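You operate a simulated robot arm through the tools that you are given. There is no shell and no other tool. Be economical: measure what you need, move in short steps, check, and stop when the job is done.

You run a simulated two-armed robot. Do the job below in one go: nothing can be reset, and whatever is moved stays where it is left.

## Task
Load the pink trolley for a site visit.
Fine: hold the strapped carton to draw its strap tight; carton, frame tray and tool case go on the top, tray in the middle; tray and case in both hands. Set down upright: strapped carton.
Where things are to end (x, y in the base frame): strapped carton within 60 mm of [820, -1080]; frame tray within 80 mm of [680, -1080].
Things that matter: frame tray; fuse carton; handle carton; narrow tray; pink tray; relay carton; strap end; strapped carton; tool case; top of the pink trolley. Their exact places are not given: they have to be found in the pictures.

The check looks at the end state, three seconds after you hand in, the way a careful person would. Anything else that was tipped, shoved, dropped, spilled or broken makes it a failure.

## Robot
Two 7-joint arms with two-finger parallel grippers on one trunk, on a base that drives. Base frame: it is fixed to the floor where the robot stands at the start and does not move with it; the origin is under the middle of the robot, x ahead of it, y to its left, z up; the surface under the hand at the start is at about z = 850. Units: mm, degrees, N and s.
The left shoulder is at the start at [70, 163, 1120], the right one opposite. With the tool pointing down near the work surface each hand reaches from about 400 to 880 mm from the robot's upright axis, wherever it stands, measured 20 degrees to its own side. Places, roughly: strap end [500, -100, 900]; top of the pink trolley [700, -1100, 800]. Payload 3.43 kg a hand.
The tool frame of a hand sits at the grasp point between the pads (the TCP): z along the fingers, y along the line on which they close. The tips reach 34 mm beyond it. The gripper opens to 128 mm. The fingers are 24 mm wide and 12 mm thick; the gripper's body (48 by 130 mm) begins 96 mm behind the TCP.
Orientation is told as [roll, pitch, yaw] about the base's x, y, z axes, in that order, counted from this pose: with the fingers straight down and closing along the base's y, the tool's x points along the base's -x, its y along +y and its z along -z.

## Interface
- The arms move only by the tool servo_tool. It takes "left_motion", "right_motion" or both (then of equal length, played together; a hand with none holds still); each is one flat list of numbers, 7 for each row, row after row: the opening, from 0 (shut) to 1 (fully open), then the shift along the tool's x, y, z in mm, then the turn, a rotation vector about the tool's x, y, z in degrees. In form: [grip, tx, ty, tz, ax, ay, az, grip, tx, ty, tz, ax, ay, az, ...]. A call has 1 to 8 rows; each row shifts and turns the commanded pose from where the row before left it, along the tool's axes as they then stand. A row lasts 0.2 s, in which the tool goes at most 50 mm and 8.6 degrees; a call with a longer step from one row to the next is refused whole, and so is a gripper value outside its range. A pose out of reach is approached as far as the arm can. The call stops where the force on the tool passes 90 N (or 10 N more than at its start, if that is more) or the arm is blocked; 0.2 s more then pass. Each finger travels about 153 mm/s and halts on what it meets, pressing with about 38 N; the grip force reading is that of the motor and also rises with nothing between the fingers. The clock runs only during rows and for 0.2 s after the last one: add rows that do not move to give the fingers time. The reply holds the time, the measured pose of the TCP, the force on the tool along the base axes, the opening and the grip force, in the units named above and with some noise, with the torque about the TCP (base axes, N m) and any sound that the robot's microphone picked up, and new pictures: "pictures" is both (left out), scene, wrist or none (wrist: the cameras of the hands that moved).
- Cameras (640 x 400 px; columns grow to the right, rows downward): "scene" is now at [136.1, -34.5, 1343.4]; the picture's right is [-0.56, -0.83, 0.00], its down [-0.49, 0.33, -0.81] and it looks along [0.67, -0.45, -0.59] (base axes); focal length 255 px, centre (320, 200). "left" rides on the left gripper at [76, 11, -160] in its tool frame; the picture's right is [-0.15, 0.99, 0.00], its down [-0.88, -0.13, -0.46] and it looks along [-0.45, -0.07, 0.89] (tool axes); focal length 234 px, centre (320, 200). "right" rides on the right gripper at [76, -11, -160] in its tool frame; the picture's right is [0.15, 0.99, 0.00], its down [-0.88, 0.13, -0.46] and it looks along [-0.45, 0.07, 0.89] (tool axes); focal length 234 px, centre (320, 200).
- raise_lower(by): slides the trunk up (or, below 0, down) by that many mm; the arms and the scene camera ride with it, the base frame stays. It gives what a move gives, with no picture.
- roll_base(legs): drives the robot by 1 to 6 legs, each [ahead, left, turn to the left] in mm, mm and degrees, along the robot's own axes; the way and the turn of a leg run together, so that a leg with both is an arc; at most 1500 mm and 180 degrees a leg. The arms and the cameras ride along, it lands a little off, and it stops where it bumps. It gives what a move gives, and a new picture of the scene camera.
- head_to(pan, tilt): turns the head with the scene camera to pan (to the left, within 86 degrees either way) and tilt (down, from -29 to 69), counted from straight ahead of the robot. It gives what a move gives, and a new picture of the scene camera.
- measure_at(camera, pixels): for up to 12 pixels [column, row] of the newest picture of that camera ("zoom" is the newest enlarged one), the place [x, y, z] in the base frame of the surface seen there, good to about 2 mm, but the place of the scene camera against the robot may be out by one fixed shift of up to 25 mm in any direction. It takes no simulated time.
- inspect(camera, box): a new picture of the part [left, top, right, bottom] of that camera's present view, enlarged. It takes no simulated time.
- job_done(): hands the job in; it is judged then, once.

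Go step by step. Measure first, check grasps and placings, and put right what went wrong. The budget is 80 turns and 260 pictures, counting those below and the enlarged ones. Unless the task says otherwise, let go and move clear before handing in, and close with one line.

The tools are called after ">>>" as a command line: name --argument value ..., lists and objects as JSON in quotes. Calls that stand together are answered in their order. servo_tool: Moves the arms, as the interface text tells. Its arguments: {"type":"object","properties":{"left_motion":{"type":"array"},"right_motion":{"type":"array"},"pictures":{"type":"string","enum":["both","scene","wrist","none"]}},"required":[]} The other tools are called the same way: raise_lower (by) slides the trunk up or down; roll_base (legs) drives the base; head_to (pan, tilt) turns the head that bears the scene camera; measure_at (camera, pixels) gives the place of the surface under pixels of a picture; inspect (camera, box) takes an enlarged picture of a part of a camera's view; job_done () hands the job in.

At the start:

```text
t: 0.0
left_tcp_pos: [606.2, -53.5, 1155.1]
left_tcp_rot: [0.0, 0.0, 0.1]
left_wrist_force: [0.2, -0.3, 0.4]
left_wrist_torque: [-0.04, 0.01, 0.0]
left_grip_width: 128.1
left_grasp_force: 0.1
right_tcp_pos: [388.4, -422.0, 1187.6]
right_tcp_rot: [0.0, 0.1, -0.1]
right_wrist_force: [0.0, 0.4, -0.7]
right_wrist_torque: [-0.01, 0.01, -0.01]
right_grip_width: 127.9
right_grasp_force: 0.0
trunk travel left (down, up): [-600.0, 340.0]
robot x, y, heading: [2.0, -1.4, -0.1]
head pan, tilt: [-33.7, 36.2]
```

scene: 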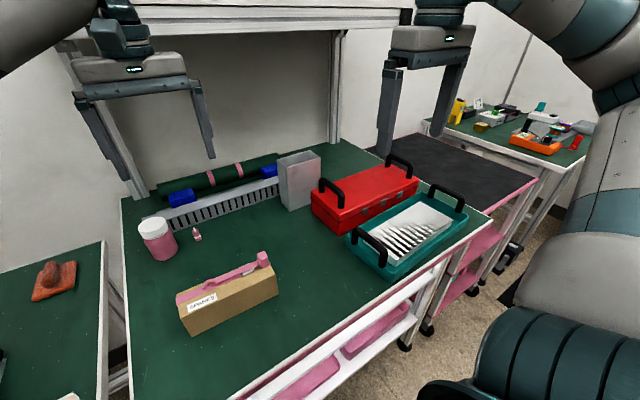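
right: 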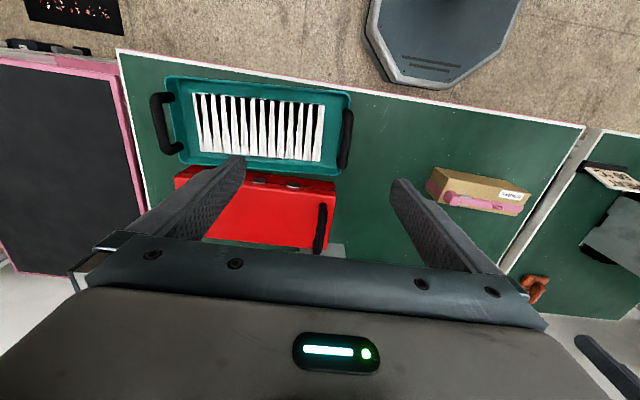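
left: 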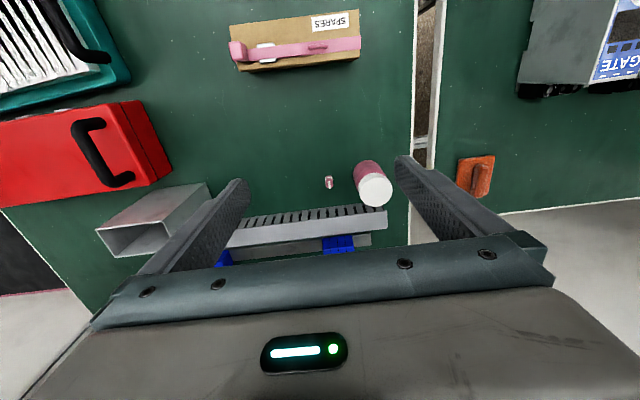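

The scene shows the carton with its pink strap (~230,295), red tool case (~365,195), teal frame tray (~408,235) and the trolley's dark top (~450,165). I'll zoom in on these and measure.

>>> inspect --camera "scene" --box '[150, 230, 310, 350]'

>>> inspect --camera "scene" --box '[290, 80, 530, 290]'

>>> measure_at --camera "scene" --pixels '[[178, 298], [190, 334], [278, 294], [275, 268], [263, 258], [183, 297], [225, 300], [250, 264], [262, 253], [240, 340], [258, 262], [230, 290]]'

>>> measure_at --camera "scene" --pixels '[[400, 160], [330, 190], [348, 238], [418, 178], [346, 209], [375, 165], [462, 190], [371, 242], [447, 195], [467, 212], [388, 277], [408, 235]]'

>>> measure_at --camera "scene" --pixels '[[500, 155], [430, 150], [535, 180], [480, 200], [400, 140], [495, 215], [420, 133], [300, 160], [300, 200], [340, 250]]'

```text
3.33 times, centred on (230, 290) of scene
```

zoom: 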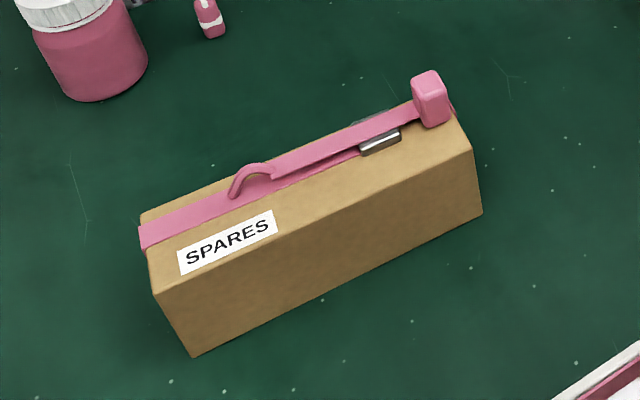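

```text
1.90 times, centred on (410, 185) of scene
```

zoom: 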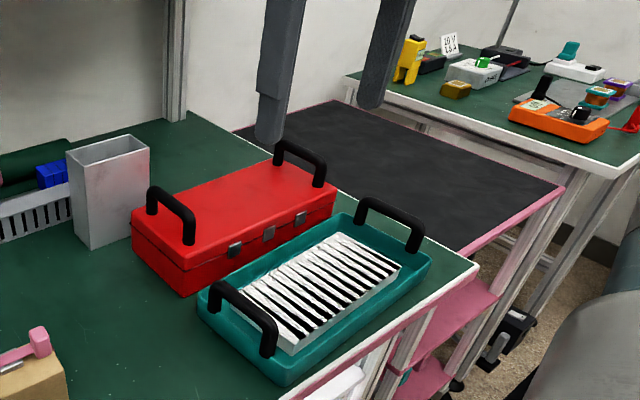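

```text
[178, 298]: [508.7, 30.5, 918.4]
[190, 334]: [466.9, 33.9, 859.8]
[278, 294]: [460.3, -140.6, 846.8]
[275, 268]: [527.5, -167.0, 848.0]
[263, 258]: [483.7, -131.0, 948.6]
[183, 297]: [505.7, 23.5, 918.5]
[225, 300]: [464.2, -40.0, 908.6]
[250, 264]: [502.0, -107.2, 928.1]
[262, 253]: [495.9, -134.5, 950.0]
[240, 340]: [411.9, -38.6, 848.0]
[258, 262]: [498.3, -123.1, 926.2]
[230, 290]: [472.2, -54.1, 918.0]
```

```text
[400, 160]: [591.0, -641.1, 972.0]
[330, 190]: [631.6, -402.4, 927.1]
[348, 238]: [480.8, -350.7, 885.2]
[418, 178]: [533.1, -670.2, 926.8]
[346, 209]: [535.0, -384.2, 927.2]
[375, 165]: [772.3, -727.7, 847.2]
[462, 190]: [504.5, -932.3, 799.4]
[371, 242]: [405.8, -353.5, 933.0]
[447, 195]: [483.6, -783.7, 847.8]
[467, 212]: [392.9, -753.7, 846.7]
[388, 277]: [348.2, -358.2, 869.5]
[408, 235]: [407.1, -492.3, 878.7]
```

```text
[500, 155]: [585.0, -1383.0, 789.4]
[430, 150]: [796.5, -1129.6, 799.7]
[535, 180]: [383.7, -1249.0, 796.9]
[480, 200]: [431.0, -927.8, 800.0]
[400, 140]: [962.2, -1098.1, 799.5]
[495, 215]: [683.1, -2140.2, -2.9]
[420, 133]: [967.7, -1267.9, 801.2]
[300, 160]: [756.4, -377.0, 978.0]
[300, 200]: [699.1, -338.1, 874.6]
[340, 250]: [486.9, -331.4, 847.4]
```

The carton lies roughly along y, with the tail tab near y≈-134 and the buckle near y≈-100. I'll look at the strap from both wrists, and at the tray and case too.

>>> inspect --camera "left" --box '[215, 0, 375, 100]'

>>> measure_at --camera "zoom" --pixels '[[60, 170], [75, 70], [75, 270], [570, 45], [580, 230], [100, 200], [200, 200], [200, 230], [400, 190], [420, 170], [300, 190], [570, 170]]'

>>> inspect --camera "right" --box '[400, 140, 560, 240]'

>>> measure_at --camera "right" --pixels '[[166, 76], [350, 95], [350, 172], [185, 164], [160, 125], [346, 140], [265, 130], [322, 228], [334, 190], [180, 172], [260, 215], [205, 200]]'

```text
4.00 times, centred on (295, 50) of left
```

zoom: 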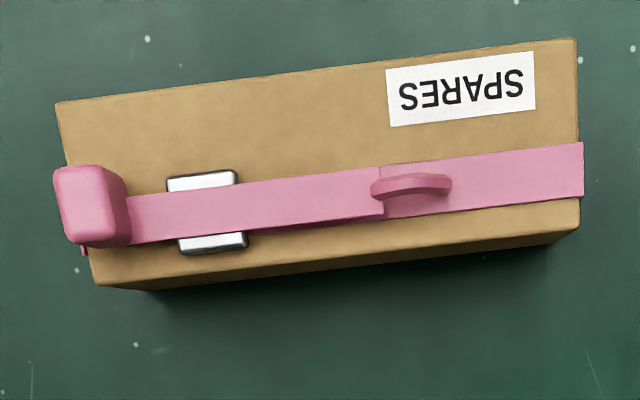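

```text
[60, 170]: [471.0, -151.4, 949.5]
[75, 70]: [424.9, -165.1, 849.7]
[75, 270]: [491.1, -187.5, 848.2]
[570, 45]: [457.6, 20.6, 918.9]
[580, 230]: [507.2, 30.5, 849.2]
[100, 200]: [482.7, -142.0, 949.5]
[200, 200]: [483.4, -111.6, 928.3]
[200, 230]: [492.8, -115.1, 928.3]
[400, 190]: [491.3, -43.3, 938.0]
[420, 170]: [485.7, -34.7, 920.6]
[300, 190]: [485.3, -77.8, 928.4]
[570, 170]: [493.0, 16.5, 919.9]
```

```text
4.00 times, centred on (480, 190) of right
```

zoom: 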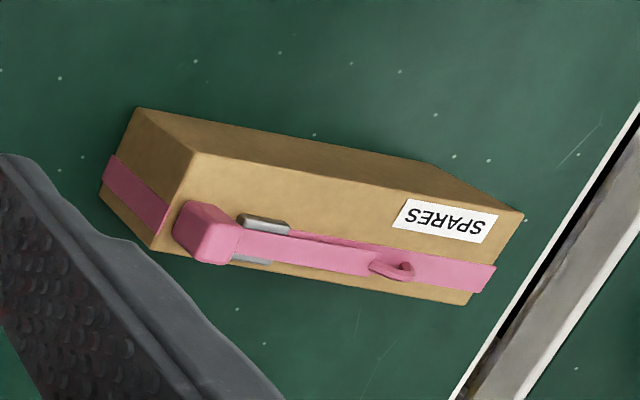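

```text
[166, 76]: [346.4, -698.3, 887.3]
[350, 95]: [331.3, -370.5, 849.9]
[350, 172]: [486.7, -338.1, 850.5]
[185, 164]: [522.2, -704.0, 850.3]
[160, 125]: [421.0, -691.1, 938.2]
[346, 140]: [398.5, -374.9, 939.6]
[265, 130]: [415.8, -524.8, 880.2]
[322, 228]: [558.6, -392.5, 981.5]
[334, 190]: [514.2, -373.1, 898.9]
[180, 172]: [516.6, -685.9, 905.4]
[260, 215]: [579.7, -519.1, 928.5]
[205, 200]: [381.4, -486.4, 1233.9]
```

Wrist cameras give the carton top z≈918 with the tab's top at z≈950 and the table at 850. I'll measure the carton outline accurately from the left wrist picture.

>>> measure_at --camera "left" --pixels '[[230.5, 27.5], [358, 11], [359, 49], [239, 70.5], [250, 25.5], [345, 12.5], [350, 55], [250, 69], [229.5, 45], [235, 60], [245, 47], [234, 43]]'

>>> measure_at --camera "right" --pixels '[[445, 193], [457, 200], [445, 205], [433, 185], [453, 183], [520, 207], [516, 214], [438, 202], [449, 180], [527, 195]]'

```text
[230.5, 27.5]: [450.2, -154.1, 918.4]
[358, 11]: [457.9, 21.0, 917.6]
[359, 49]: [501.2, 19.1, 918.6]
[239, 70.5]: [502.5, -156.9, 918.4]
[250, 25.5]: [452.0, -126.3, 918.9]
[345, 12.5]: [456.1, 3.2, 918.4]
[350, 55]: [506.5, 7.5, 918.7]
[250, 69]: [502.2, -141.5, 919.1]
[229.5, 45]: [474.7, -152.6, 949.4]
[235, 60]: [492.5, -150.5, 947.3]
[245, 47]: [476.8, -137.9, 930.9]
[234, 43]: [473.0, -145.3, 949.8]
```

```text
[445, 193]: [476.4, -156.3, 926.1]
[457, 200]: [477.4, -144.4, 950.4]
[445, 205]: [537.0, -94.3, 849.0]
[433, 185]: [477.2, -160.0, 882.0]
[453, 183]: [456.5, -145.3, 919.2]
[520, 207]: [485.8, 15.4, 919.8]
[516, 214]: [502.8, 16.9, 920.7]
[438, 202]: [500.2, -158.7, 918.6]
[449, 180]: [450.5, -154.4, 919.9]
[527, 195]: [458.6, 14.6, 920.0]
```

Carton: 178 × 53 mm, centre (479,-67), axis yaw -2.5°, top z 918; the tab is at (482,-146), z up to 950. I'll turn both hands so they close across the carton, cameras outward.

>>> servo_tool --left_motion '[1, 0, 0, 0, 0, 0, 8.4, 1, 0, 0, 0, 0, 0, 8.4, 1, 0, 0, 0, 0, 0, 8.4, 1, 0, 0, 0, 0, 0, 8.4, 1, 0, 0, 0, 0, 0, 8.4, 1, 0, 0, 0, 0, 0, 8.4, 1, 0, 0, 0, 0, 0, 8.4, 1, 0, 0, 0, 0, 0, 8.4]' --right_motion '[1, 0, 0, 0, 0, 0, -8, 1, 0, 0, 0, 0, 0, -8, 1, 0, 0, 0, 0, 0, -8, 1, 0, 0, 0, 0, 0, -8, 1, 0, 0, 0, 0, 0, -8, 1, 0, 0, 0, 0, 0, -8, 1, 0, 0, 0, 0, 0, -8, 1, 0, 0, 0, 0, 0, -8]' --pictures "none"

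>>> servo_tool --left_motion '[1, 0, 0, 0, 0, 0, 8.4, 1, 0, 0, 0, 0, 0, 8.4, 1, 0, 0, 0, 0, 0, 8.4]' --right_motion '[1, 0, 0, 0, 0, 0, -8, 1, 0, 0, 0, 0, 0, -8, 1, 0, 0, 0, 0, 0, -7.6]' --pictures "none"

```text
t: 1.8
left_tcp_pos: [605.8, -52.4, 1156.1]
left_tcp_rot: [-0.2, 0.0, -67.3]
left_wrist_force: [0.5, 1.1, 0.0]
left_wrist_torque: [-0.04, 0.0, -0.03]
left_grip_width: 127.9
left_grasp_force: 0.0
right_tcp_pos: [361.0, -342.5, 1162.0]
right_tcp_rot: [0.0, 0.0, 64.0]
right_wrist_force: [0.4, 0.1, -1.0]
right_wrist_torque: [-0.01, -0.01, 0.0]
right_grip_width: 127.8
right_grasp_force: 0.1
right hand out of reach, approached as far as the arm can: row 6, 7, 8
trunk travel left (down, up): [-600.0, 340.0]
robot x, y, heading: [1.2, 0.3, -0.1]
head pan, tilt: [-33.7, 36.2]
```

```text
t: 2.6
left_tcp_pos: [606.3, -53.9, 1155.0]
left_tcp_rot: [0.0, 0.0, -92.5]
left_wrist_force: [0.0, 1.3, -0.7]
left_wrist_torque: [0.0, 0.02, -0.01]
left_grip_width: 128.1
left_grasp_force: 0.1
right_tcp_pos: [320.5, -277.6, 1144.2]
right_tcp_rot: [0.0, -0.1, 87.4]
right_wrist_force: [0.7, -0.2, -0.5]
right_wrist_torque: [-0.02, 0.02, -0.01]
right_grip_width: 127.9
right_grasp_force: 0.0
right hand out of reach, approached as far as the arm can: row 1, 2, 3
trunk travel left (down, up): [-600.0, 340.0]
robot x, y, heading: [0.1, -0.2, -0.0]
head pan, tilt: [-33.7, 36.2]
```

Left turned fine; right drifted but reached its yaw. Bring left above the carton and try right towards the tab to see whether that pose is reachable.

>>> servo_tool --left_motion '[1, 5.9, -31.6, 33.75, 0, 0, 0, 1, 5.9, -31.6, 33.75, 0, 0, 0, 1, 5.9, -31.6, 33.75, 0, 0, 0, 1, 5.9, -31.6, 33.75, 0, 0, 0]' --right_motion '[1, -25, -35, 0, 0, 0, 0, 1, -25, -35, 0, 0, 0, 0, 1, -25, -35, 0, 0, 0, 0, 1, 0, 0, 0, 0, 0, 0]'

```text
t: 3.6
left_tcp_pos: [480.8, -24.8, 1019.1]
left_tcp_rot: [0.0, 0.0, -92.3]
left_wrist_force: [-0.1, -1.2, 0.1]
left_wrist_torque: [0.03, -0.03, 0.0]
left_grip_width: 128.0
left_grasp_force: 0.0
right_tcp_pos: [410.8, -187.2, 1139.9]
right_tcp_rot: [0.0, 0.0, 87.4]
right_wrist_force: [-0.3, -0.6, -0.4]
right_wrist_torque: [-0.03, 0.0, 0.0]
right_grip_width: 127.8
right_grasp_force: 0.0
right hand out of reach, approached as far as the arm can: row 1, 2, 3
trunk travel left (down, up): [-600.0, 340.0]
robot x, y, heading: [0.1, 2.5, 0.1]
head pan, tilt: [-33.7, 36.2]
```

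scene: 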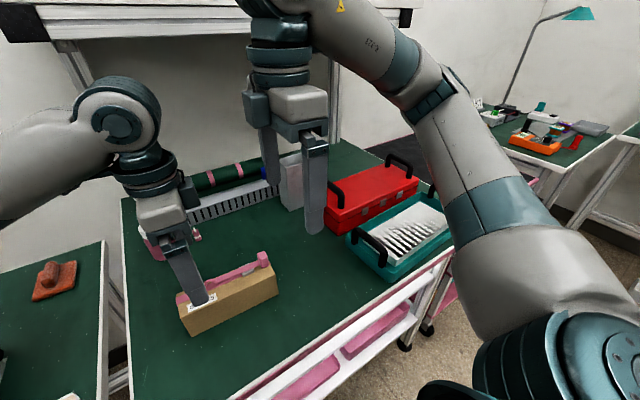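
right: 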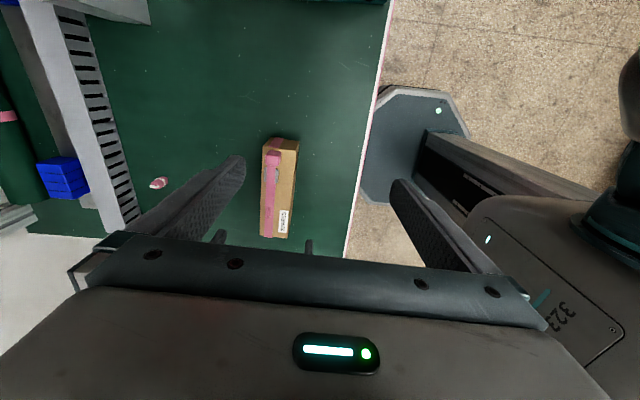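
left: 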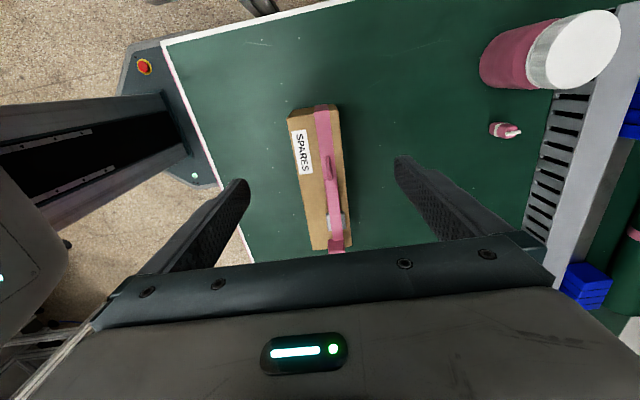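

Left is centred over the carton (fingers straddle it). Lower left to z≈892, and bring right above the tab.

>>> servo_tool --left_motion '[1, 0, 0, 32, 0, 0, 0, 1, 0, 0, 32, 0, 0, 0, 1, 0, 0, 32, 0, 0, 0, 1, 0, 0, 31, 0, 0, 0]' --right_motion '[1, -11, -17, 30, 0, 0, 0, 1, -11, -17, 30, 0, 0, 0, 1, -11, -17, 30, 0, 0, 0, 1, -11, -17, 30, 0, 0, 0]' --pictures "none"

```text
t: 4.6
left_tcp_pos: [482.6, -25.5, 894.5]
left_tcp_rot: [-0.1, 0.0, -92.3]
left_wrist_force: [0.3, 0.0, -0.1]
left_wrist_torque: [0.01, 0.01, -0.01]
left_grip_width: 127.9
left_grasp_force: 0.1
right_tcp_pos: [456.9, -137.7, 1018.7]
right_tcp_rot: [0.0, 0.1, 87.4]
right_wrist_force: [0.2, -0.3, 1.4]
right_wrist_torque: [0.0, -0.03, -0.01]
right_grip_width: 128.2
right_grasp_force: 0.0
right hand out of reach, approached as far as the arm can: row 1, 2, 3, 4
trunk travel left (down, up): [-600.0, 340.0]
robot x, y, heading: [-2.9, 2.0, -0.0]
head pan, tilt: [-33.7, 36.2]
```

Right is 25 mm short in x; I'll try easing it forward at a lower height while closing the left hand on the carton.

>>> servo_tool --left_motion '[0.45, 0, 0, 0, 0, 0, 0, 0, 0, 0, 0, 0, 0, 0, 0, 0, 0, 0, 0, 0, 0]' --right_motion '[1, 7, -10, 10, 0, 0, 0, 1, 0, -10, 10, 0, 0, 0, 1, 0, -6, 5, 0, 0, 0]'

```text
t: 5.4
left_tcp_pos: [482.1, -24.7, 893.8]
left_tcp_rot: [0.0, -0.1, -92.4]
left_wrist_force: [0.5, 0.3, 0.0]
left_wrist_torque: [-0.1, -0.02, -0.07]
left_grip_width: 55.7
left_grasp_force: 38.0
right_tcp_pos: [456.4, -130.7, 993.7]
right_tcp_rot: [0.0, 0.0, 87.4]
right_wrist_force: [0.6, -0.3, -0.1]
right_wrist_torque: [0.03, -0.02, 0.02]
right_grip_width: 128.2
right_grasp_force: 0.0
right hand out of reach, approached as far as the arm can: row 1, 2, 3
trunk travel left (down, up): [-600.0, 340.0]
robot x, y, heading: [1.8, 0.6, -0.1]
head pan, tilt: [-33.7, 36.2]
```

scene: 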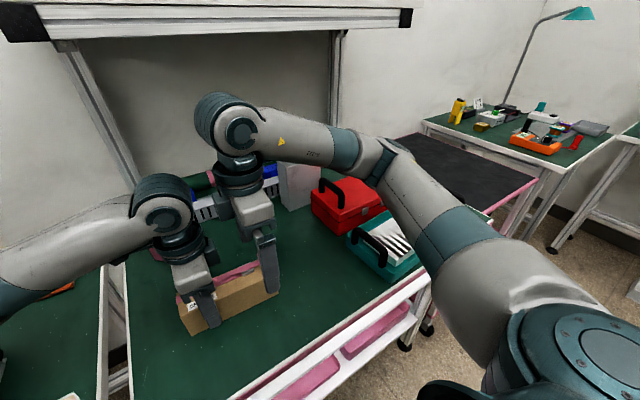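
right: 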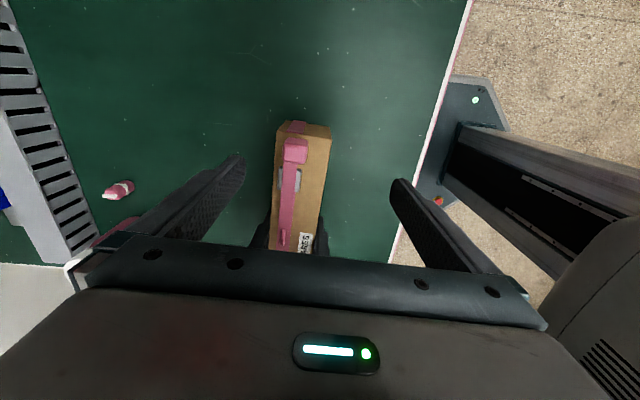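
left: 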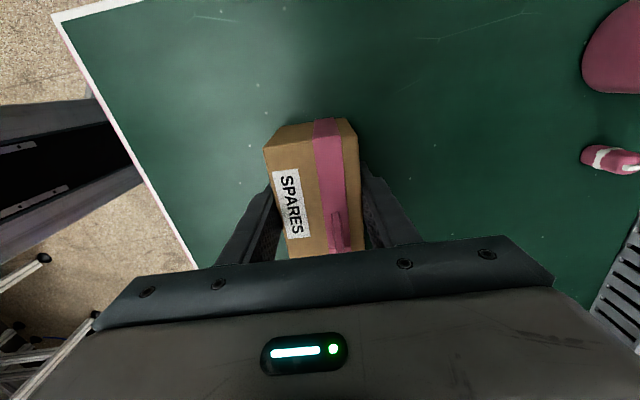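

Carton is held firmly (55.7 mm, 38 N), but the right wrist can't reach the tab with this yaw. I'll lift the carton 10 mm and bring it a little towards the right hand's workable zone, with right raised clear.

>>> servo_tool --left_motion '[0, 0, 0, 0, 0, 0, 0, 0, 0, 0, -10, 0, 0, 0, 0, 15, -7.5, 0, 0, 0, 0, 0, 15, -7.5, 0, 0, 0, 0, 0, 15, -7, 0, 0, 0, 0, 0, 0, 0, 0, 0, 0, 0]' --right_motion '[1, 0, 0, -30, 0, 0, 0, 1, 0, 0, 0, 0, 0, 0, 1, 0, 0, 0, 0, 0, 0, 1, 0, 0, 0, 0, 0, 0, 1, 0, 0, 0, 0, 0, 0, 1, 0, 0, 0, 0, 0, 0]'

```text
t: 6.8
left_tcp_pos: [460.3, 22.2, 903.7]
left_tcp_rot: [0.0, 0.1, -92.5]
left_wrist_force: [0.5, 0.0, -2.0]
left_wrist_torque: [0.11, 0.01, -0.01]
left_grip_width: 55.7
left_grasp_force: 37.9
right_tcp_pos: [454.3, -131.3, 1024.3]
right_tcp_rot: [0.1, 0.0, 87.6]
right_wrist_force: [0.4, -0.5, -0.5]
right_wrist_torque: [-0.02, -0.04, -0.03]
right_grip_width: 128.0
right_grasp_force: 0.0
trunk travel left (down, up): [-600.0, 340.0]
robot x, y, heading: [-1.3, 2.6, -0.5]
head pan, tilt: [-33.7, 36.2]
```

scene: 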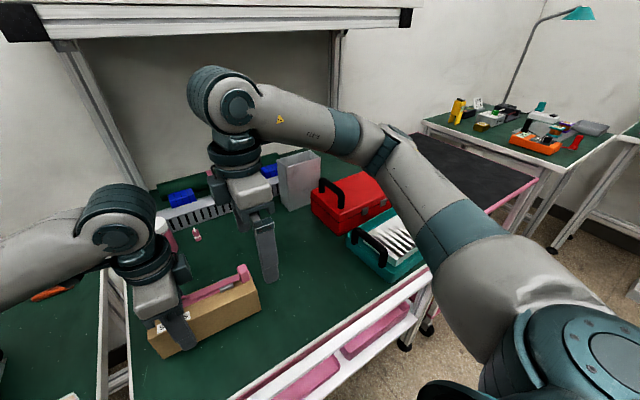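
right: 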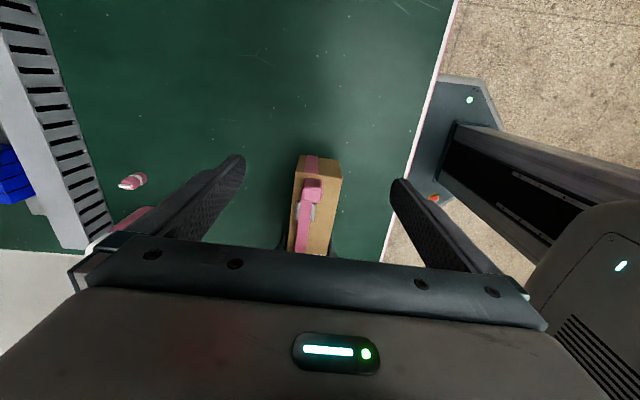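
left: 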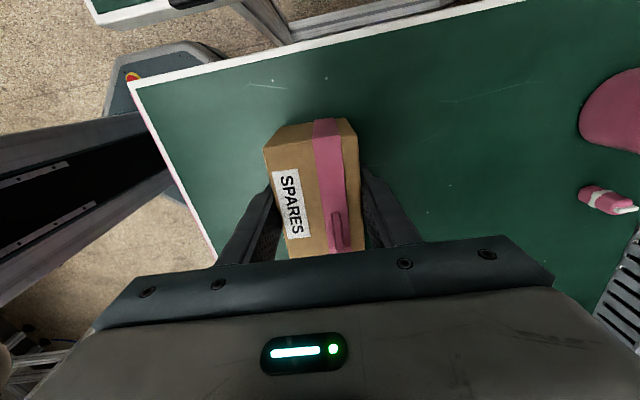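

The carton moved rigidly with the hand. Measure the tab now.

>>> inspect --camera "right" --box '[280, 145, 360, 260]'

>>> measure_at --camera "right" --pixels '[[306, 184], [318, 184], [312, 196], [306, 196], [311, 188], [311, 181], [318, 196], [298, 210], [308, 215], [330, 180]]'

```text
3.48 times, centred on (320, 202) of right
```

zoom: 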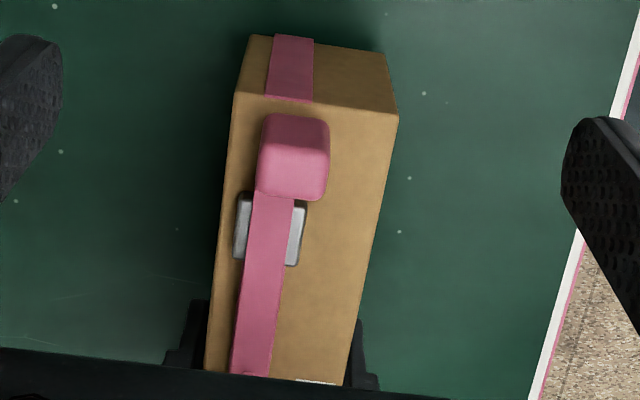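

```text
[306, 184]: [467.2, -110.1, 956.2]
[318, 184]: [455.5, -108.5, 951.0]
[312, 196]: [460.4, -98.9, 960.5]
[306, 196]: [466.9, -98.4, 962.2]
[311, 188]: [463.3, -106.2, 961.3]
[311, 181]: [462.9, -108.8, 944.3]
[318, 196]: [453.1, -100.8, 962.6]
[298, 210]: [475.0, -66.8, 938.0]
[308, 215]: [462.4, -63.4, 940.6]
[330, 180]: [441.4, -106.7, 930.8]
```

Tab now centred about (461,-101), z 930–962. Lower right over it to z≈968 with fingers astride, then close.

>>> servo_tool --right_motion '[1, -15.5, -2.5, 15, 0, 0, 0, 1, -15.5, -2.5, 15, 0, 0, 0, 1, 0, 0, 14, 0, 0, 0, 1, 0, 0, 12, 0, 0, 0, 1, 0, 0, 0, 0, 0, 0]' --pictures "wrist"

```text
t: 8.0
left_tcp_pos: [461.1, 22.9, 903.9]
left_tcp_rot: [0.1, -0.1, -92.3]
left_wrist_force: [0.5, -1.0, -2.5]
left_wrist_torque: [0.13, -0.01, 0.01]
left_grip_width: 55.7
left_grasp_force: 38.1
right_tcp_pos: [462.2, -101.7, 967.9]
right_tcp_rot: [0.0, 0.0, 87.7]
right_wrist_force: [1.2, -0.3, -0.3]
right_wrist_torque: [0.01, 0.02, 0.0]
right_grip_width: 128.1
right_grasp_force: 0.2
trunk travel left (down, up): [-600.0, 340.0]
robot x, y, heading: [1.2, -0.3, -0.1]
head pan, tilt: [-33.7, 36.2]
```

right: 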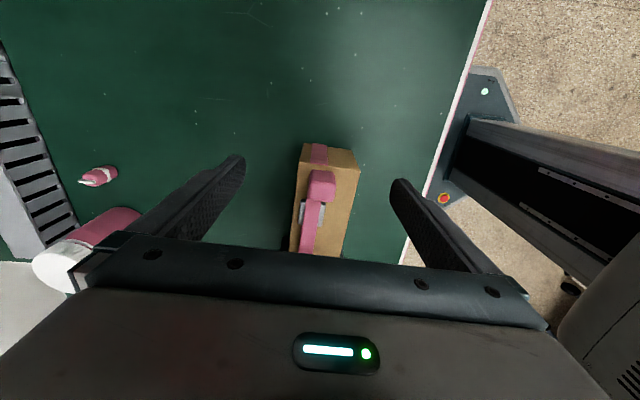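

Tab sits between the fingers; close the right gripper.

>>> servo_tool --right_motion '[0.4, 0, 0, 0, 0, 0, 0, 0.15, 0, 0, 0, 0, 0, 0, 0, 0, 0, 0, 0, 0, 0, 0, 0, 0, 0, 0, 0, 0]' --pictures "wrist"

```text
t: 9.0
left_tcp_pos: [460.4, 23.3, 904.7]
left_tcp_rot: [0.0, -0.1, -92.3]
left_wrist_force: [7.4, 0.0, -2.8]
left_wrist_torque: [0.12, 0.37, 0.89]
left_grip_width: 55.6
left_grasp_force: 38.0
right_tcp_pos: [462.1, -100.6, 968.7]
right_tcp_rot: [0.1, -0.1, 87.6]
right_wrist_force: [-7.1, 1.0, 1.5]
right_wrist_torque: [0.12, 0.15, 0.05]
right_grip_width: 20.5
right_grasp_force: 37.7
trunk travel left (down, up): [-600.0, 340.0]
robot x, y, heading: [0.4, 0.4, 0.0]
head pan, tilt: [-33.7, 36.2]
```

right: 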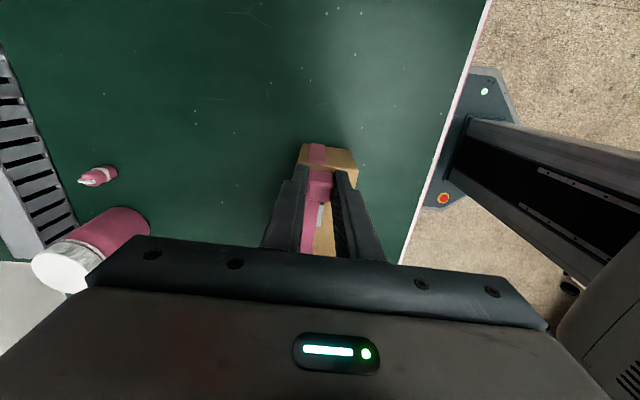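

Tab gripped (20.5 mm). Draw the strap by moving the carton along its axis away from the held tab, gently.

>>> servo_tool --left_motion '[0, 4, 0, 0, 0, 0, 0, 0, 4, 0, 0, 0, 0, 0, 0, 4, 0, 0, 0, 0, 0, 0, 4, 0, 0, 0, 0, 0]' --right_motion '[0, 0, 0, 0, 0, 0, 0, 0, 0, 0, 0, 0, 0, 0, 0, 0, 0, 0, 0, 0, 0, 0, 0, 0, 0, 0, 0, 0]'

```text
t: 10.0
left_tcp_pos: [462.1, 38.1, 903.7]
left_tcp_rot: [0.0, -0.1, -92.3]
left_wrist_force: [5.9, 0.5, 5.5]
left_wrist_torque: [-1.07, 0.32, 0.79]
left_grip_width: 55.7
left_grasp_force: 37.9
right_tcp_pos: [462.9, -100.7, 967.4]
right_tcp_rot: [0.1, 0.0, 87.6]
right_wrist_force: [-6.5, -0.4, -6.6]
right_wrist_torque: [0.12, 0.14, 0.09]
right_grip_width: 20.4
right_grasp_force: 37.9
trunk travel left (down, up): [-600.0, 340.0]
robot x, y, heading: [-0.7, -1.7, -0.1]
head pan, tilt: [-33.7, 36.2]
```

scene: 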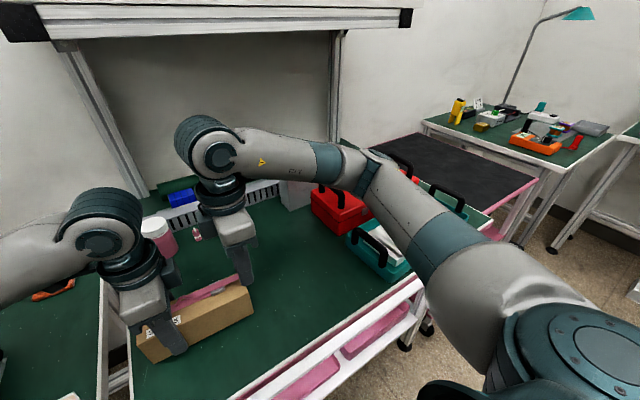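
right: 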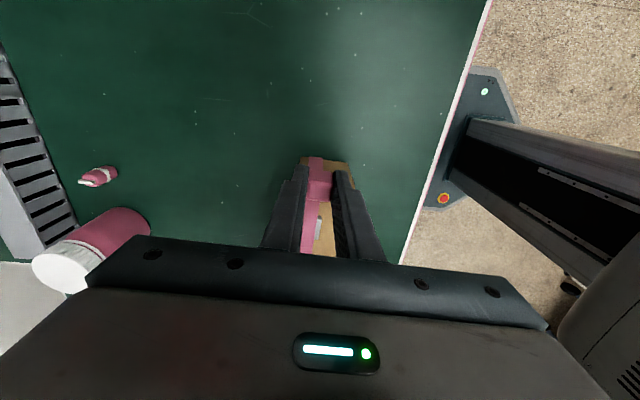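
left: 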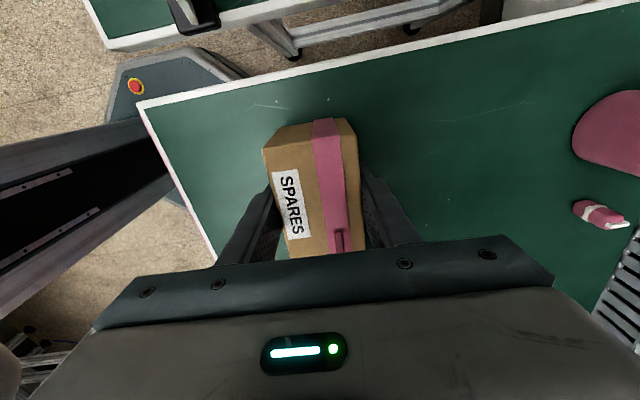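

The strap is drawing (hump shrinking in the left view, ~(340,238)), force small. Continue.

>>> servo_tool --left_motion '[0, 4, 0, 0, 0, 0, 0, 0, 4, 0, 0, 0, 0, 0, 0, 4, 0, 0, 0, 0, 0, 0, 4, 0, 0, 0, 0, 0, 0, 4, 0, 0, 0, 0, 0]' --right_motion '[0, 0, 0, 0, 0, 0, 0, 0, 0, 0, 0, 0, 0, 0, 0, 0, 0, 0, 0, 0, 0, 0, 0, 0, 0, 0, 0, 0, 0, 0, 0, 0, 0, 0, 0]' --pictures "wrist"

```text
t: 11.2
left_tcp_pos: [462.4, 57.7, 903.5]
left_tcp_rot: [-0.1, 0.1, -92.3]
left_wrist_force: [2.2, -0.1, 12.1]
left_wrist_torque: [-1.4, 0.06, 0.27]
left_grip_width: 55.7
left_grasp_force: 38.0
right_tcp_pos: [461.5, -101.5, 968.1]
right_tcp_rot: [0.1, 0.1, 87.6]
right_wrist_force: [-2.1, 0.3, -11.6]
right_wrist_torque: [-0.74, 0.11, 0.08]
right_grip_width: 20.3
right_grasp_force: 37.5
trunk travel left (down, up): [-600.0, 340.0]
robot x, y, heading: [2.7, -4.0, -0.2]
head pan, tilt: [-33.7, 36.2]
```

right: 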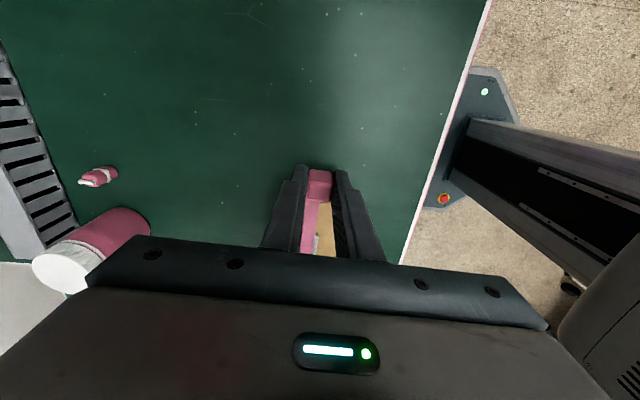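
left: 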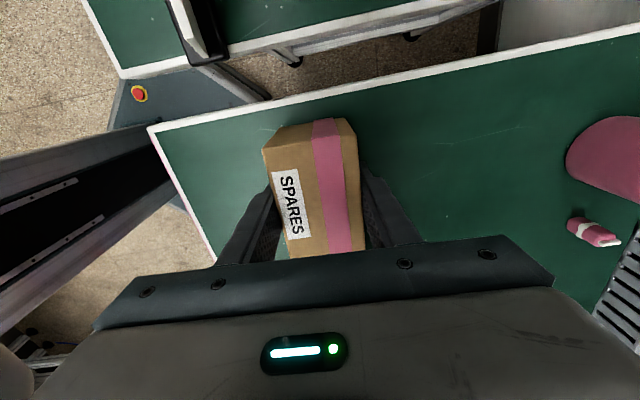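

The hump has vanished in the left view after 35 mm of draw; axial force is still ~0, so pull a little further to feel it tight.

>>> servo_tool --left_motion '[0, 3, 0, 0, 0, 0, 0, 0, 3, 0, 0, 0, 0, 0, 0, 3, 0, 0, 0, 0, 0, 0, 3, 0, 0, 0, 0, 0]' --right_motion '[0, 0, 0, 0, 0, 0, 0, 0, 0, 0, 0, 0, 0, 0, 0, 0, 0, 0, 0, 0, 0, 0, 0, 0, 0, 0, 0, 0]' --pictures "wrist"

```text
t: 12.2
left_tcp_pos: [462.4, 70.4, 902.2]
left_tcp_rot: [0.0, 0.0, -92.3]
left_wrist_force: [3.2, -0.2, 11.6]
left_wrist_torque: [-1.39, 0.13, 0.51]
left_grip_width: 55.8
left_grasp_force: 37.8
right_tcp_pos: [461.7, -101.0, 967.3]
right_tcp_rot: [0.0, -0.1, 87.6]
right_wrist_force: [-4.4, -0.1, -12.1]
right_wrist_torque: [-0.79, 0.13, 0.13]
right_grip_width: 20.5
right_grasp_force: 38.5
trunk travel left (down, up): [-600.0, 340.0]
robot x, y, heading: [1.9, 0.4, -0.3]
head pan, tilt: [-33.7, 36.2]
```

right: 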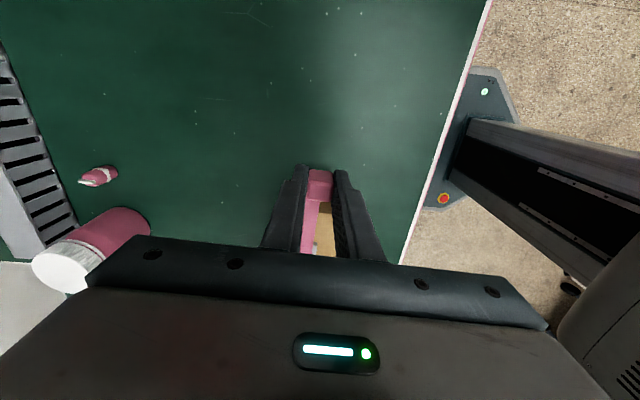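
left: 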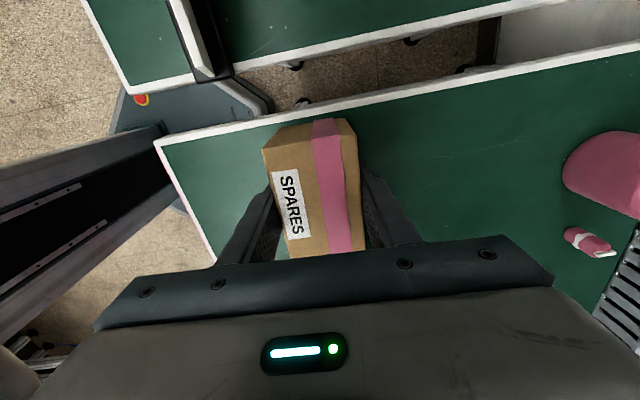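

Tab still firmly held, no axial resistance yet at 47 mm. Continue drawing.

>>> servo_tool --left_motion '[0, 4, 0, 0, 0, 0, 0, 0, 4, 0, 0, 0, 0, 0, 0, 4, 0, 0, 0, 0, 0, 0, 4, 0, 0, 0, 0, 0]' --right_motion '[0, 0, 0, 0, 0, 0, 0, 0, 0, 0, 0, 0, 0, 0, 0, 0, 0, 0, 0, 0, 0, 0, 0, 0, 0, 0, 0, 0]' --pictures "both"

```text
t: 13.2
left_tcp_pos: [462.9, 85.8, 903.3]
left_tcp_rot: [-0.1, -0.1, -92.4]
left_wrist_force: [2.7, -12.3, 3.3]
left_wrist_torque: [0.51, 0.05, 0.49]
left_grip_width: 55.6
left_grasp_force: 38.1
right_tcp_pos: [462.4, -100.2, 968.1]
right_tcp_rot: [0.0, -0.2, 87.5]
right_wrist_force: [-1.9, 13.2, -2.7]
right_wrist_torque: [-0.37, 0.16, 0.08]
right_grip_width: 20.8
right_grasp_force: 38.3
trunk travel left (down, up): [-600.0, 340.0]
robot x, y, heading: [0.4, -0.0, 0.0]
head pan, tilt: [-33.7, 36.2]
```

scene: 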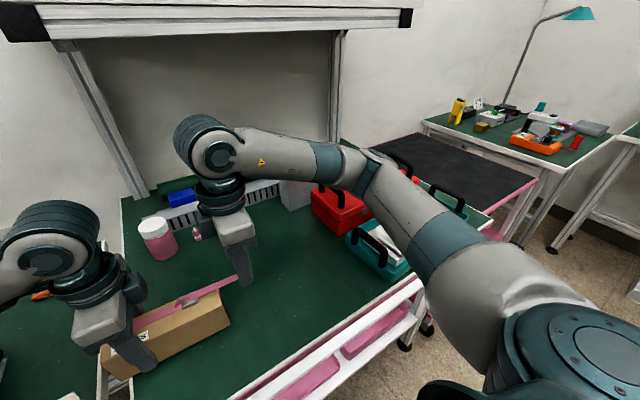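
right: 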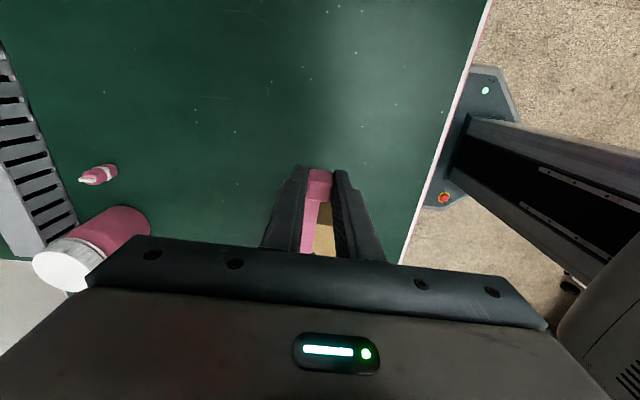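
left: 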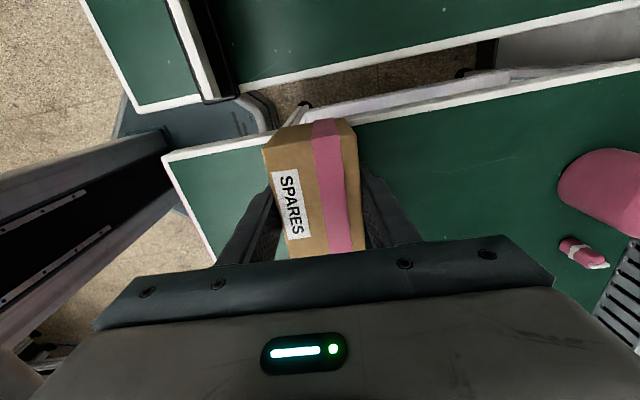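

Axial force has risen to 13 N: the strap is getting taut. Zoom in on the buckle.

>>> inspect --camera "scene" --box '[90, 250, 280, 390]'

```text
2.86 times, centred on (185, 320) of scene
```

zoom: 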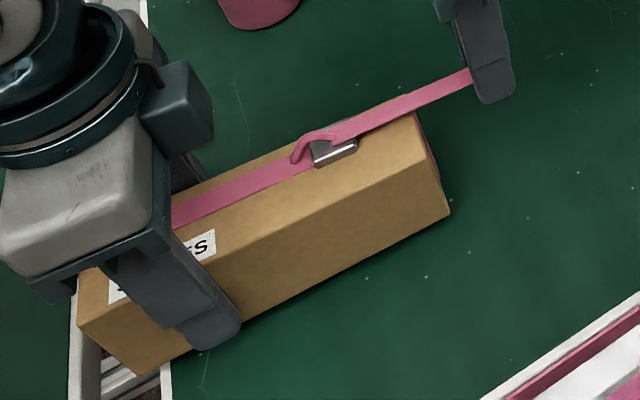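

The fold has arrived at the buckle. Pull slightly more to confirm a hard stop.

>>> servo_tool --left_motion '[0, 2.5, 0, 0, 0, 0, 0, 0, 2.5, 0, 0, 0, 0, 0, 0, 2.5, 0, 0, 0, 0, 0, 0, 0, 0, 0, 0, 0, 0]' --right_motion '[0, 0, 0, 0, 0, 0, 0, 0, 0, 0, 0, 0, 0, 0, 0, 0, 0, 0, 0, 0, 0, 0, 0, 0, 0, 0, 0, 0]' --pictures "none"

>>> inspect --camera "scene" --box '[90, 250, 280, 390]'

```text
t: 14.2
left_tcp_pos: [463.3, 92.2, 903.5]
left_tcp_rot: [0.1, -0.2, -92.4]
left_wrist_force: [-0.2, -32.0, 1.2]
left_wrist_torque: [0.56, 0.04, 0.02]
left_grip_width: 55.8
left_grasp_force: 37.7
right_tcp_pos: [461.8, -99.1, 967.6]
right_tcp_rot: [0.0, -0.3, 87.7]
right_wrist_force: [-0.2, 32.0, -2.3]
right_wrist_torque: [0.73, -0.02, 0.05]
right_grip_width: 20.7
right_grasp_force: 37.8
trunk travel left (down, up): [-600.0, 340.0]
robot x, y, heading: [-2.6, 0.3, -0.3]
head pan, tilt: [-33.7, 36.2]
```

```text
2.86 times, centred on (185, 320) of scene
```

zoom: 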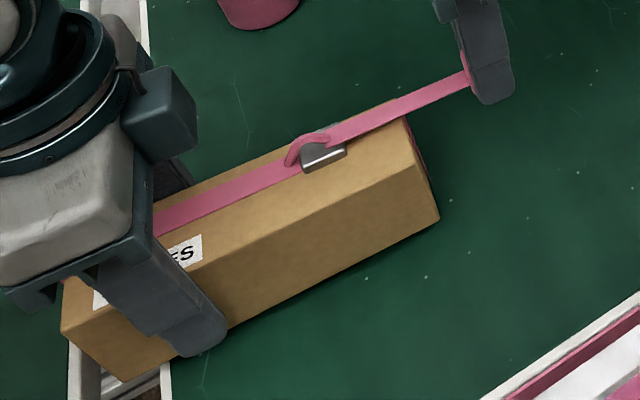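

32 N now and stiffening. One more small pull to be sure, listening for a click.

>>> servo_tool --left_motion '[0, 2, 0, 0, 0, 0, 0, 0, 2, 0, 0, 0, 0, 0, 0, 0, 0, 0, 0, 0, 0]' --right_motion '[0, 0, 0, 0, 0, 0, 0, 0, 0, 0, 0, 0, 0, 0, 0, 0, 0, 0, 0, 0, 0]' --pictures "none"

>>> inspect --camera "scene" --box '[90, 250, 280, 390]'

```text
t: 15.0
left_tcp_pos: [463.2, 97.0, 904.0]
left_tcp_rot: [0.0, -0.2, -92.5]
left_wrist_force: [-1.2, -32.1, 1.5]
left_wrist_torque: [0.62, -0.02, -0.14]
left_grip_width: 55.9
left_grasp_force: 37.4
right_tcp_pos: [462.4, -100.3, 967.7]
right_tcp_rot: [0.0, -0.4, 87.6]
right_wrist_force: [1.0, 31.5, -0.9]
right_wrist_torque: [0.79, -0.03, -0.01]
right_grip_width: 20.3
right_grasp_force: 38.7
trunk travel left (down, up): [-600.0, 340.0]
robot x, y, heading: [-2.3, 3.3, 0.1]
head pan, tilt: [-33.7, 36.2]
```

```text
2.86 times, centred on (185, 320) of scene
```

zoom: 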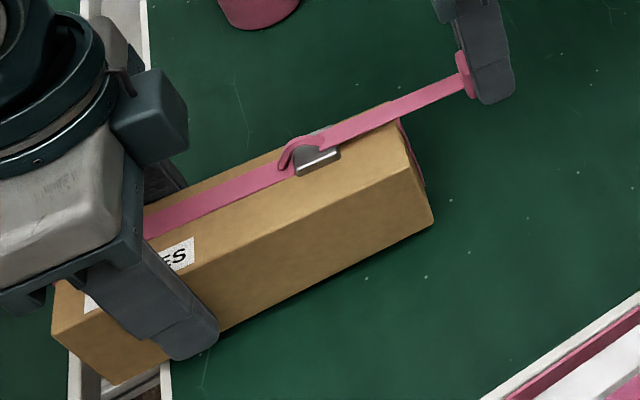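

The force is capped at 32 N and the tab has begun to slide in the pads (pink at zoom 462,75), so the strap is at its stop. Release the tab and raise the right hand.

>>> servo_tool --right_motion '[0.3, 0, 0, 0, 0, 0, 0, 1, 0, 0, 0, 0, 0, 0, 1, 0, 0, 0, 0, 0, 0, 1, 0, 0, -40, 0, 0, 0, 1, 0, 0, -45, 0, 0, 0, 1, 0, 0, -45, 0, 0, 0]' --pictures "both"

>>> inspect --camera "right" --box '[240, 100, 400, 260]'

```text
t: 16.4
left_tcp_pos: [463.7, 98.4, 903.3]
left_tcp_rot: [-0.1, 0.0, -92.3]
left_wrist_force: [-1.0, 0.3, -2.5]
left_wrist_torque: [0.1, -0.01, 0.04]
left_grip_width: 56.0
left_grasp_force: 37.3
right_tcp_pos: [461.0, -101.8, 1098.2]
right_tcp_rot: [0.0, -0.1, 87.7]
right_wrist_force: [-0.4, -0.6, 0.4]
right_wrist_torque: [-0.02, -0.04, -0.01]
right_grip_width: 127.8
right_grasp_force: 0.1
trunk travel left (down, up): [-600.0, 340.0]
robot x, y, heading: [-1.1, 1.1, -0.2]
head pan, tilt: [-33.7, 36.2]
```

scene: 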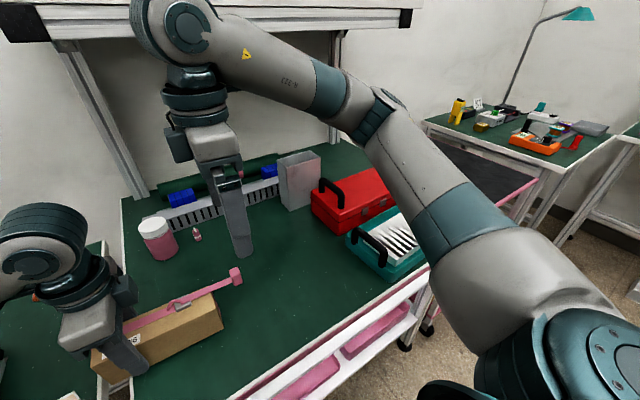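
right: 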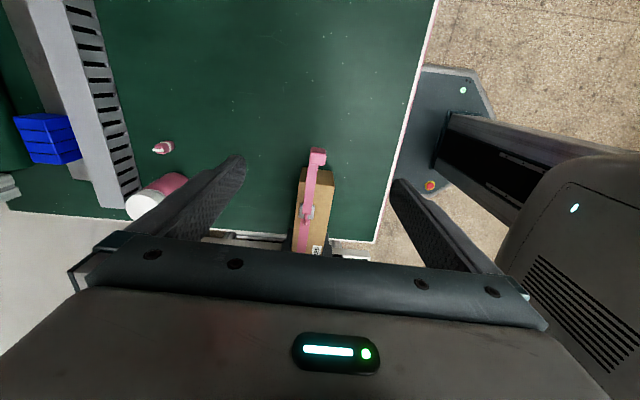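

```text
2.50 times, centred on (320, 180) of right
```

zoom: 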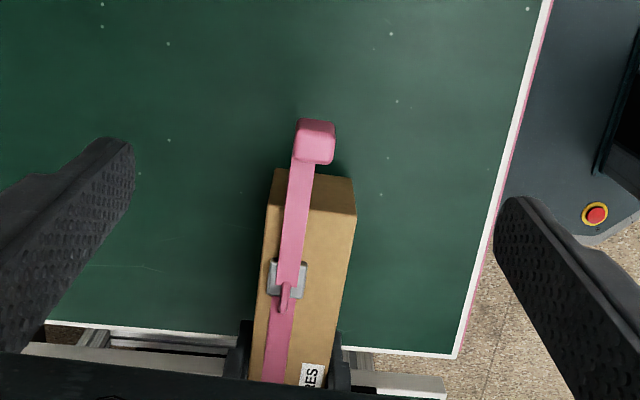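

The strap tail is out and the fold sits at the buckle; carton is securely in the left hand. Now check the surroundings before driving: overhead shelf, trolley outline, floor to the right.

>>> measure_at --camera "scene" --pixels '[[408, 20], [20, 30], [300, 12], [340, 30], [535, 185], [590, 140], [560, 165], [410, 345], [427, 325], [500, 260], [505, 246], [180, 305]]'

>>> measure_at --camera "right" --pixels '[[425, 70], [395, 160], [430, 185], [318, 155], [307, 210], [303, 225], [470, 75]]'

>>> head_to --pan -75 --tilt 35

```text
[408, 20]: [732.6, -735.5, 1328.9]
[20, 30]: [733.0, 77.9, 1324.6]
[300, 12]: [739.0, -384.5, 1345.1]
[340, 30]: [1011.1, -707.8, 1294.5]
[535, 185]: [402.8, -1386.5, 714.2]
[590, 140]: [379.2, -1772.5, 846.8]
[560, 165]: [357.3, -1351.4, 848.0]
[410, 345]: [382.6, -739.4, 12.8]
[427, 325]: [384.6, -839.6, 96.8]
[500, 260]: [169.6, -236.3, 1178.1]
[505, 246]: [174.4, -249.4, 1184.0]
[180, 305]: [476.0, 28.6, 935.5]
```

```text
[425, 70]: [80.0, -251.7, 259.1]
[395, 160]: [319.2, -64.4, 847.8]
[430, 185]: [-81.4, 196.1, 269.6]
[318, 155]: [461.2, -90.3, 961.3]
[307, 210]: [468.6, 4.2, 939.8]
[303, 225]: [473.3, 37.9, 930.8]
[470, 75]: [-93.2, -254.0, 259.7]
```

```text
t: 17.5
left_tcp_pos: [464.5, 98.8, 903.3]
left_tcp_rot: [0.0, 0.0, -92.3]
left_wrist_force: [-0.6, -0.8, -3.2]
left_wrist_torque: [0.07, 0.0, 0.06]
left_grip_width: 55.9
left_grasp_force: 38.1
right_tcp_pos: [462.8, -101.9, 1097.1]
right_tcp_rot: [0.0, 0.1, 87.6]
right_wrist_force: [0.6, -0.8, -0.1]
right_wrist_torque: [-0.01, -0.01, -0.06]
right_grip_width: 127.9
right_grasp_force: 0.0
trunk travel left (down, up): [-600.0, 340.0]
robot x, y, heading: [1.7, -1.9, 0.3]
head pan, tilt: [-75.0, 35.0]
```

scene: 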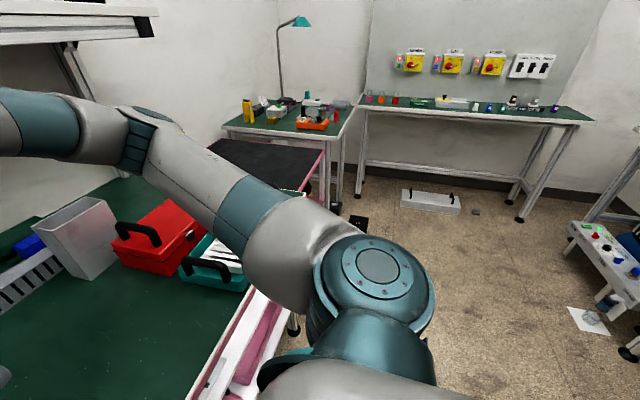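

The way right looks free (floor at ~(430,280)); check distances to the cart on the right and the tray on the floor.

>>> measure_at --camera "scene" --pixels '[[572, 232], [600, 310], [630, 352], [358, 222], [405, 205], [430, 280], [325, 152], [318, 190], [216, 142], [315, 158], [585, 320], [260, 160]]'

>>> raise_lower --by 180

```text
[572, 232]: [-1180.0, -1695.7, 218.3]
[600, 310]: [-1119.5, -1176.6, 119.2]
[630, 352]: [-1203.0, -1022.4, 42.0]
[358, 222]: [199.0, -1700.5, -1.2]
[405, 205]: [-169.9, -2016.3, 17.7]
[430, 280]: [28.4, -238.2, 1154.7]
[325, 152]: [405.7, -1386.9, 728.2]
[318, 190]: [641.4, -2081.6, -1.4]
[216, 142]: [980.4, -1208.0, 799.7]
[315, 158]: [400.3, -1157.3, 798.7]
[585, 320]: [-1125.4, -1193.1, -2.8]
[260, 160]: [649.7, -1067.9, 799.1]
```

```text
t: 19.5
left_tcp_pos: [464.1, 97.7, 1081.5]
left_tcp_rot: [0.0, 0.1, -92.3]
left_wrist_force: [-0.1, 0.1, -2.1]
left_wrist_torque: [0.16, -0.02, 0.0]
left_grip_width: 55.6
left_grasp_force: 37.9
right_tcp_pos: [461.5, -101.2, 1276.8]
right_tcp_rot: [0.0, 0.0, 87.6]
right_wrist_force: [0.2, -0.3, 0.3]
right_wrist_torque: [-0.01, 0.03, -0.01]
right_grip_width: 128.1
right_grasp_force: 0.0
trunk travel left (down, up): [-780.0, 160.0]
robot x, y, heading: [-1.3, -3.2, 0.2]
head pan, tilt: [-75.0, 35.0]
```

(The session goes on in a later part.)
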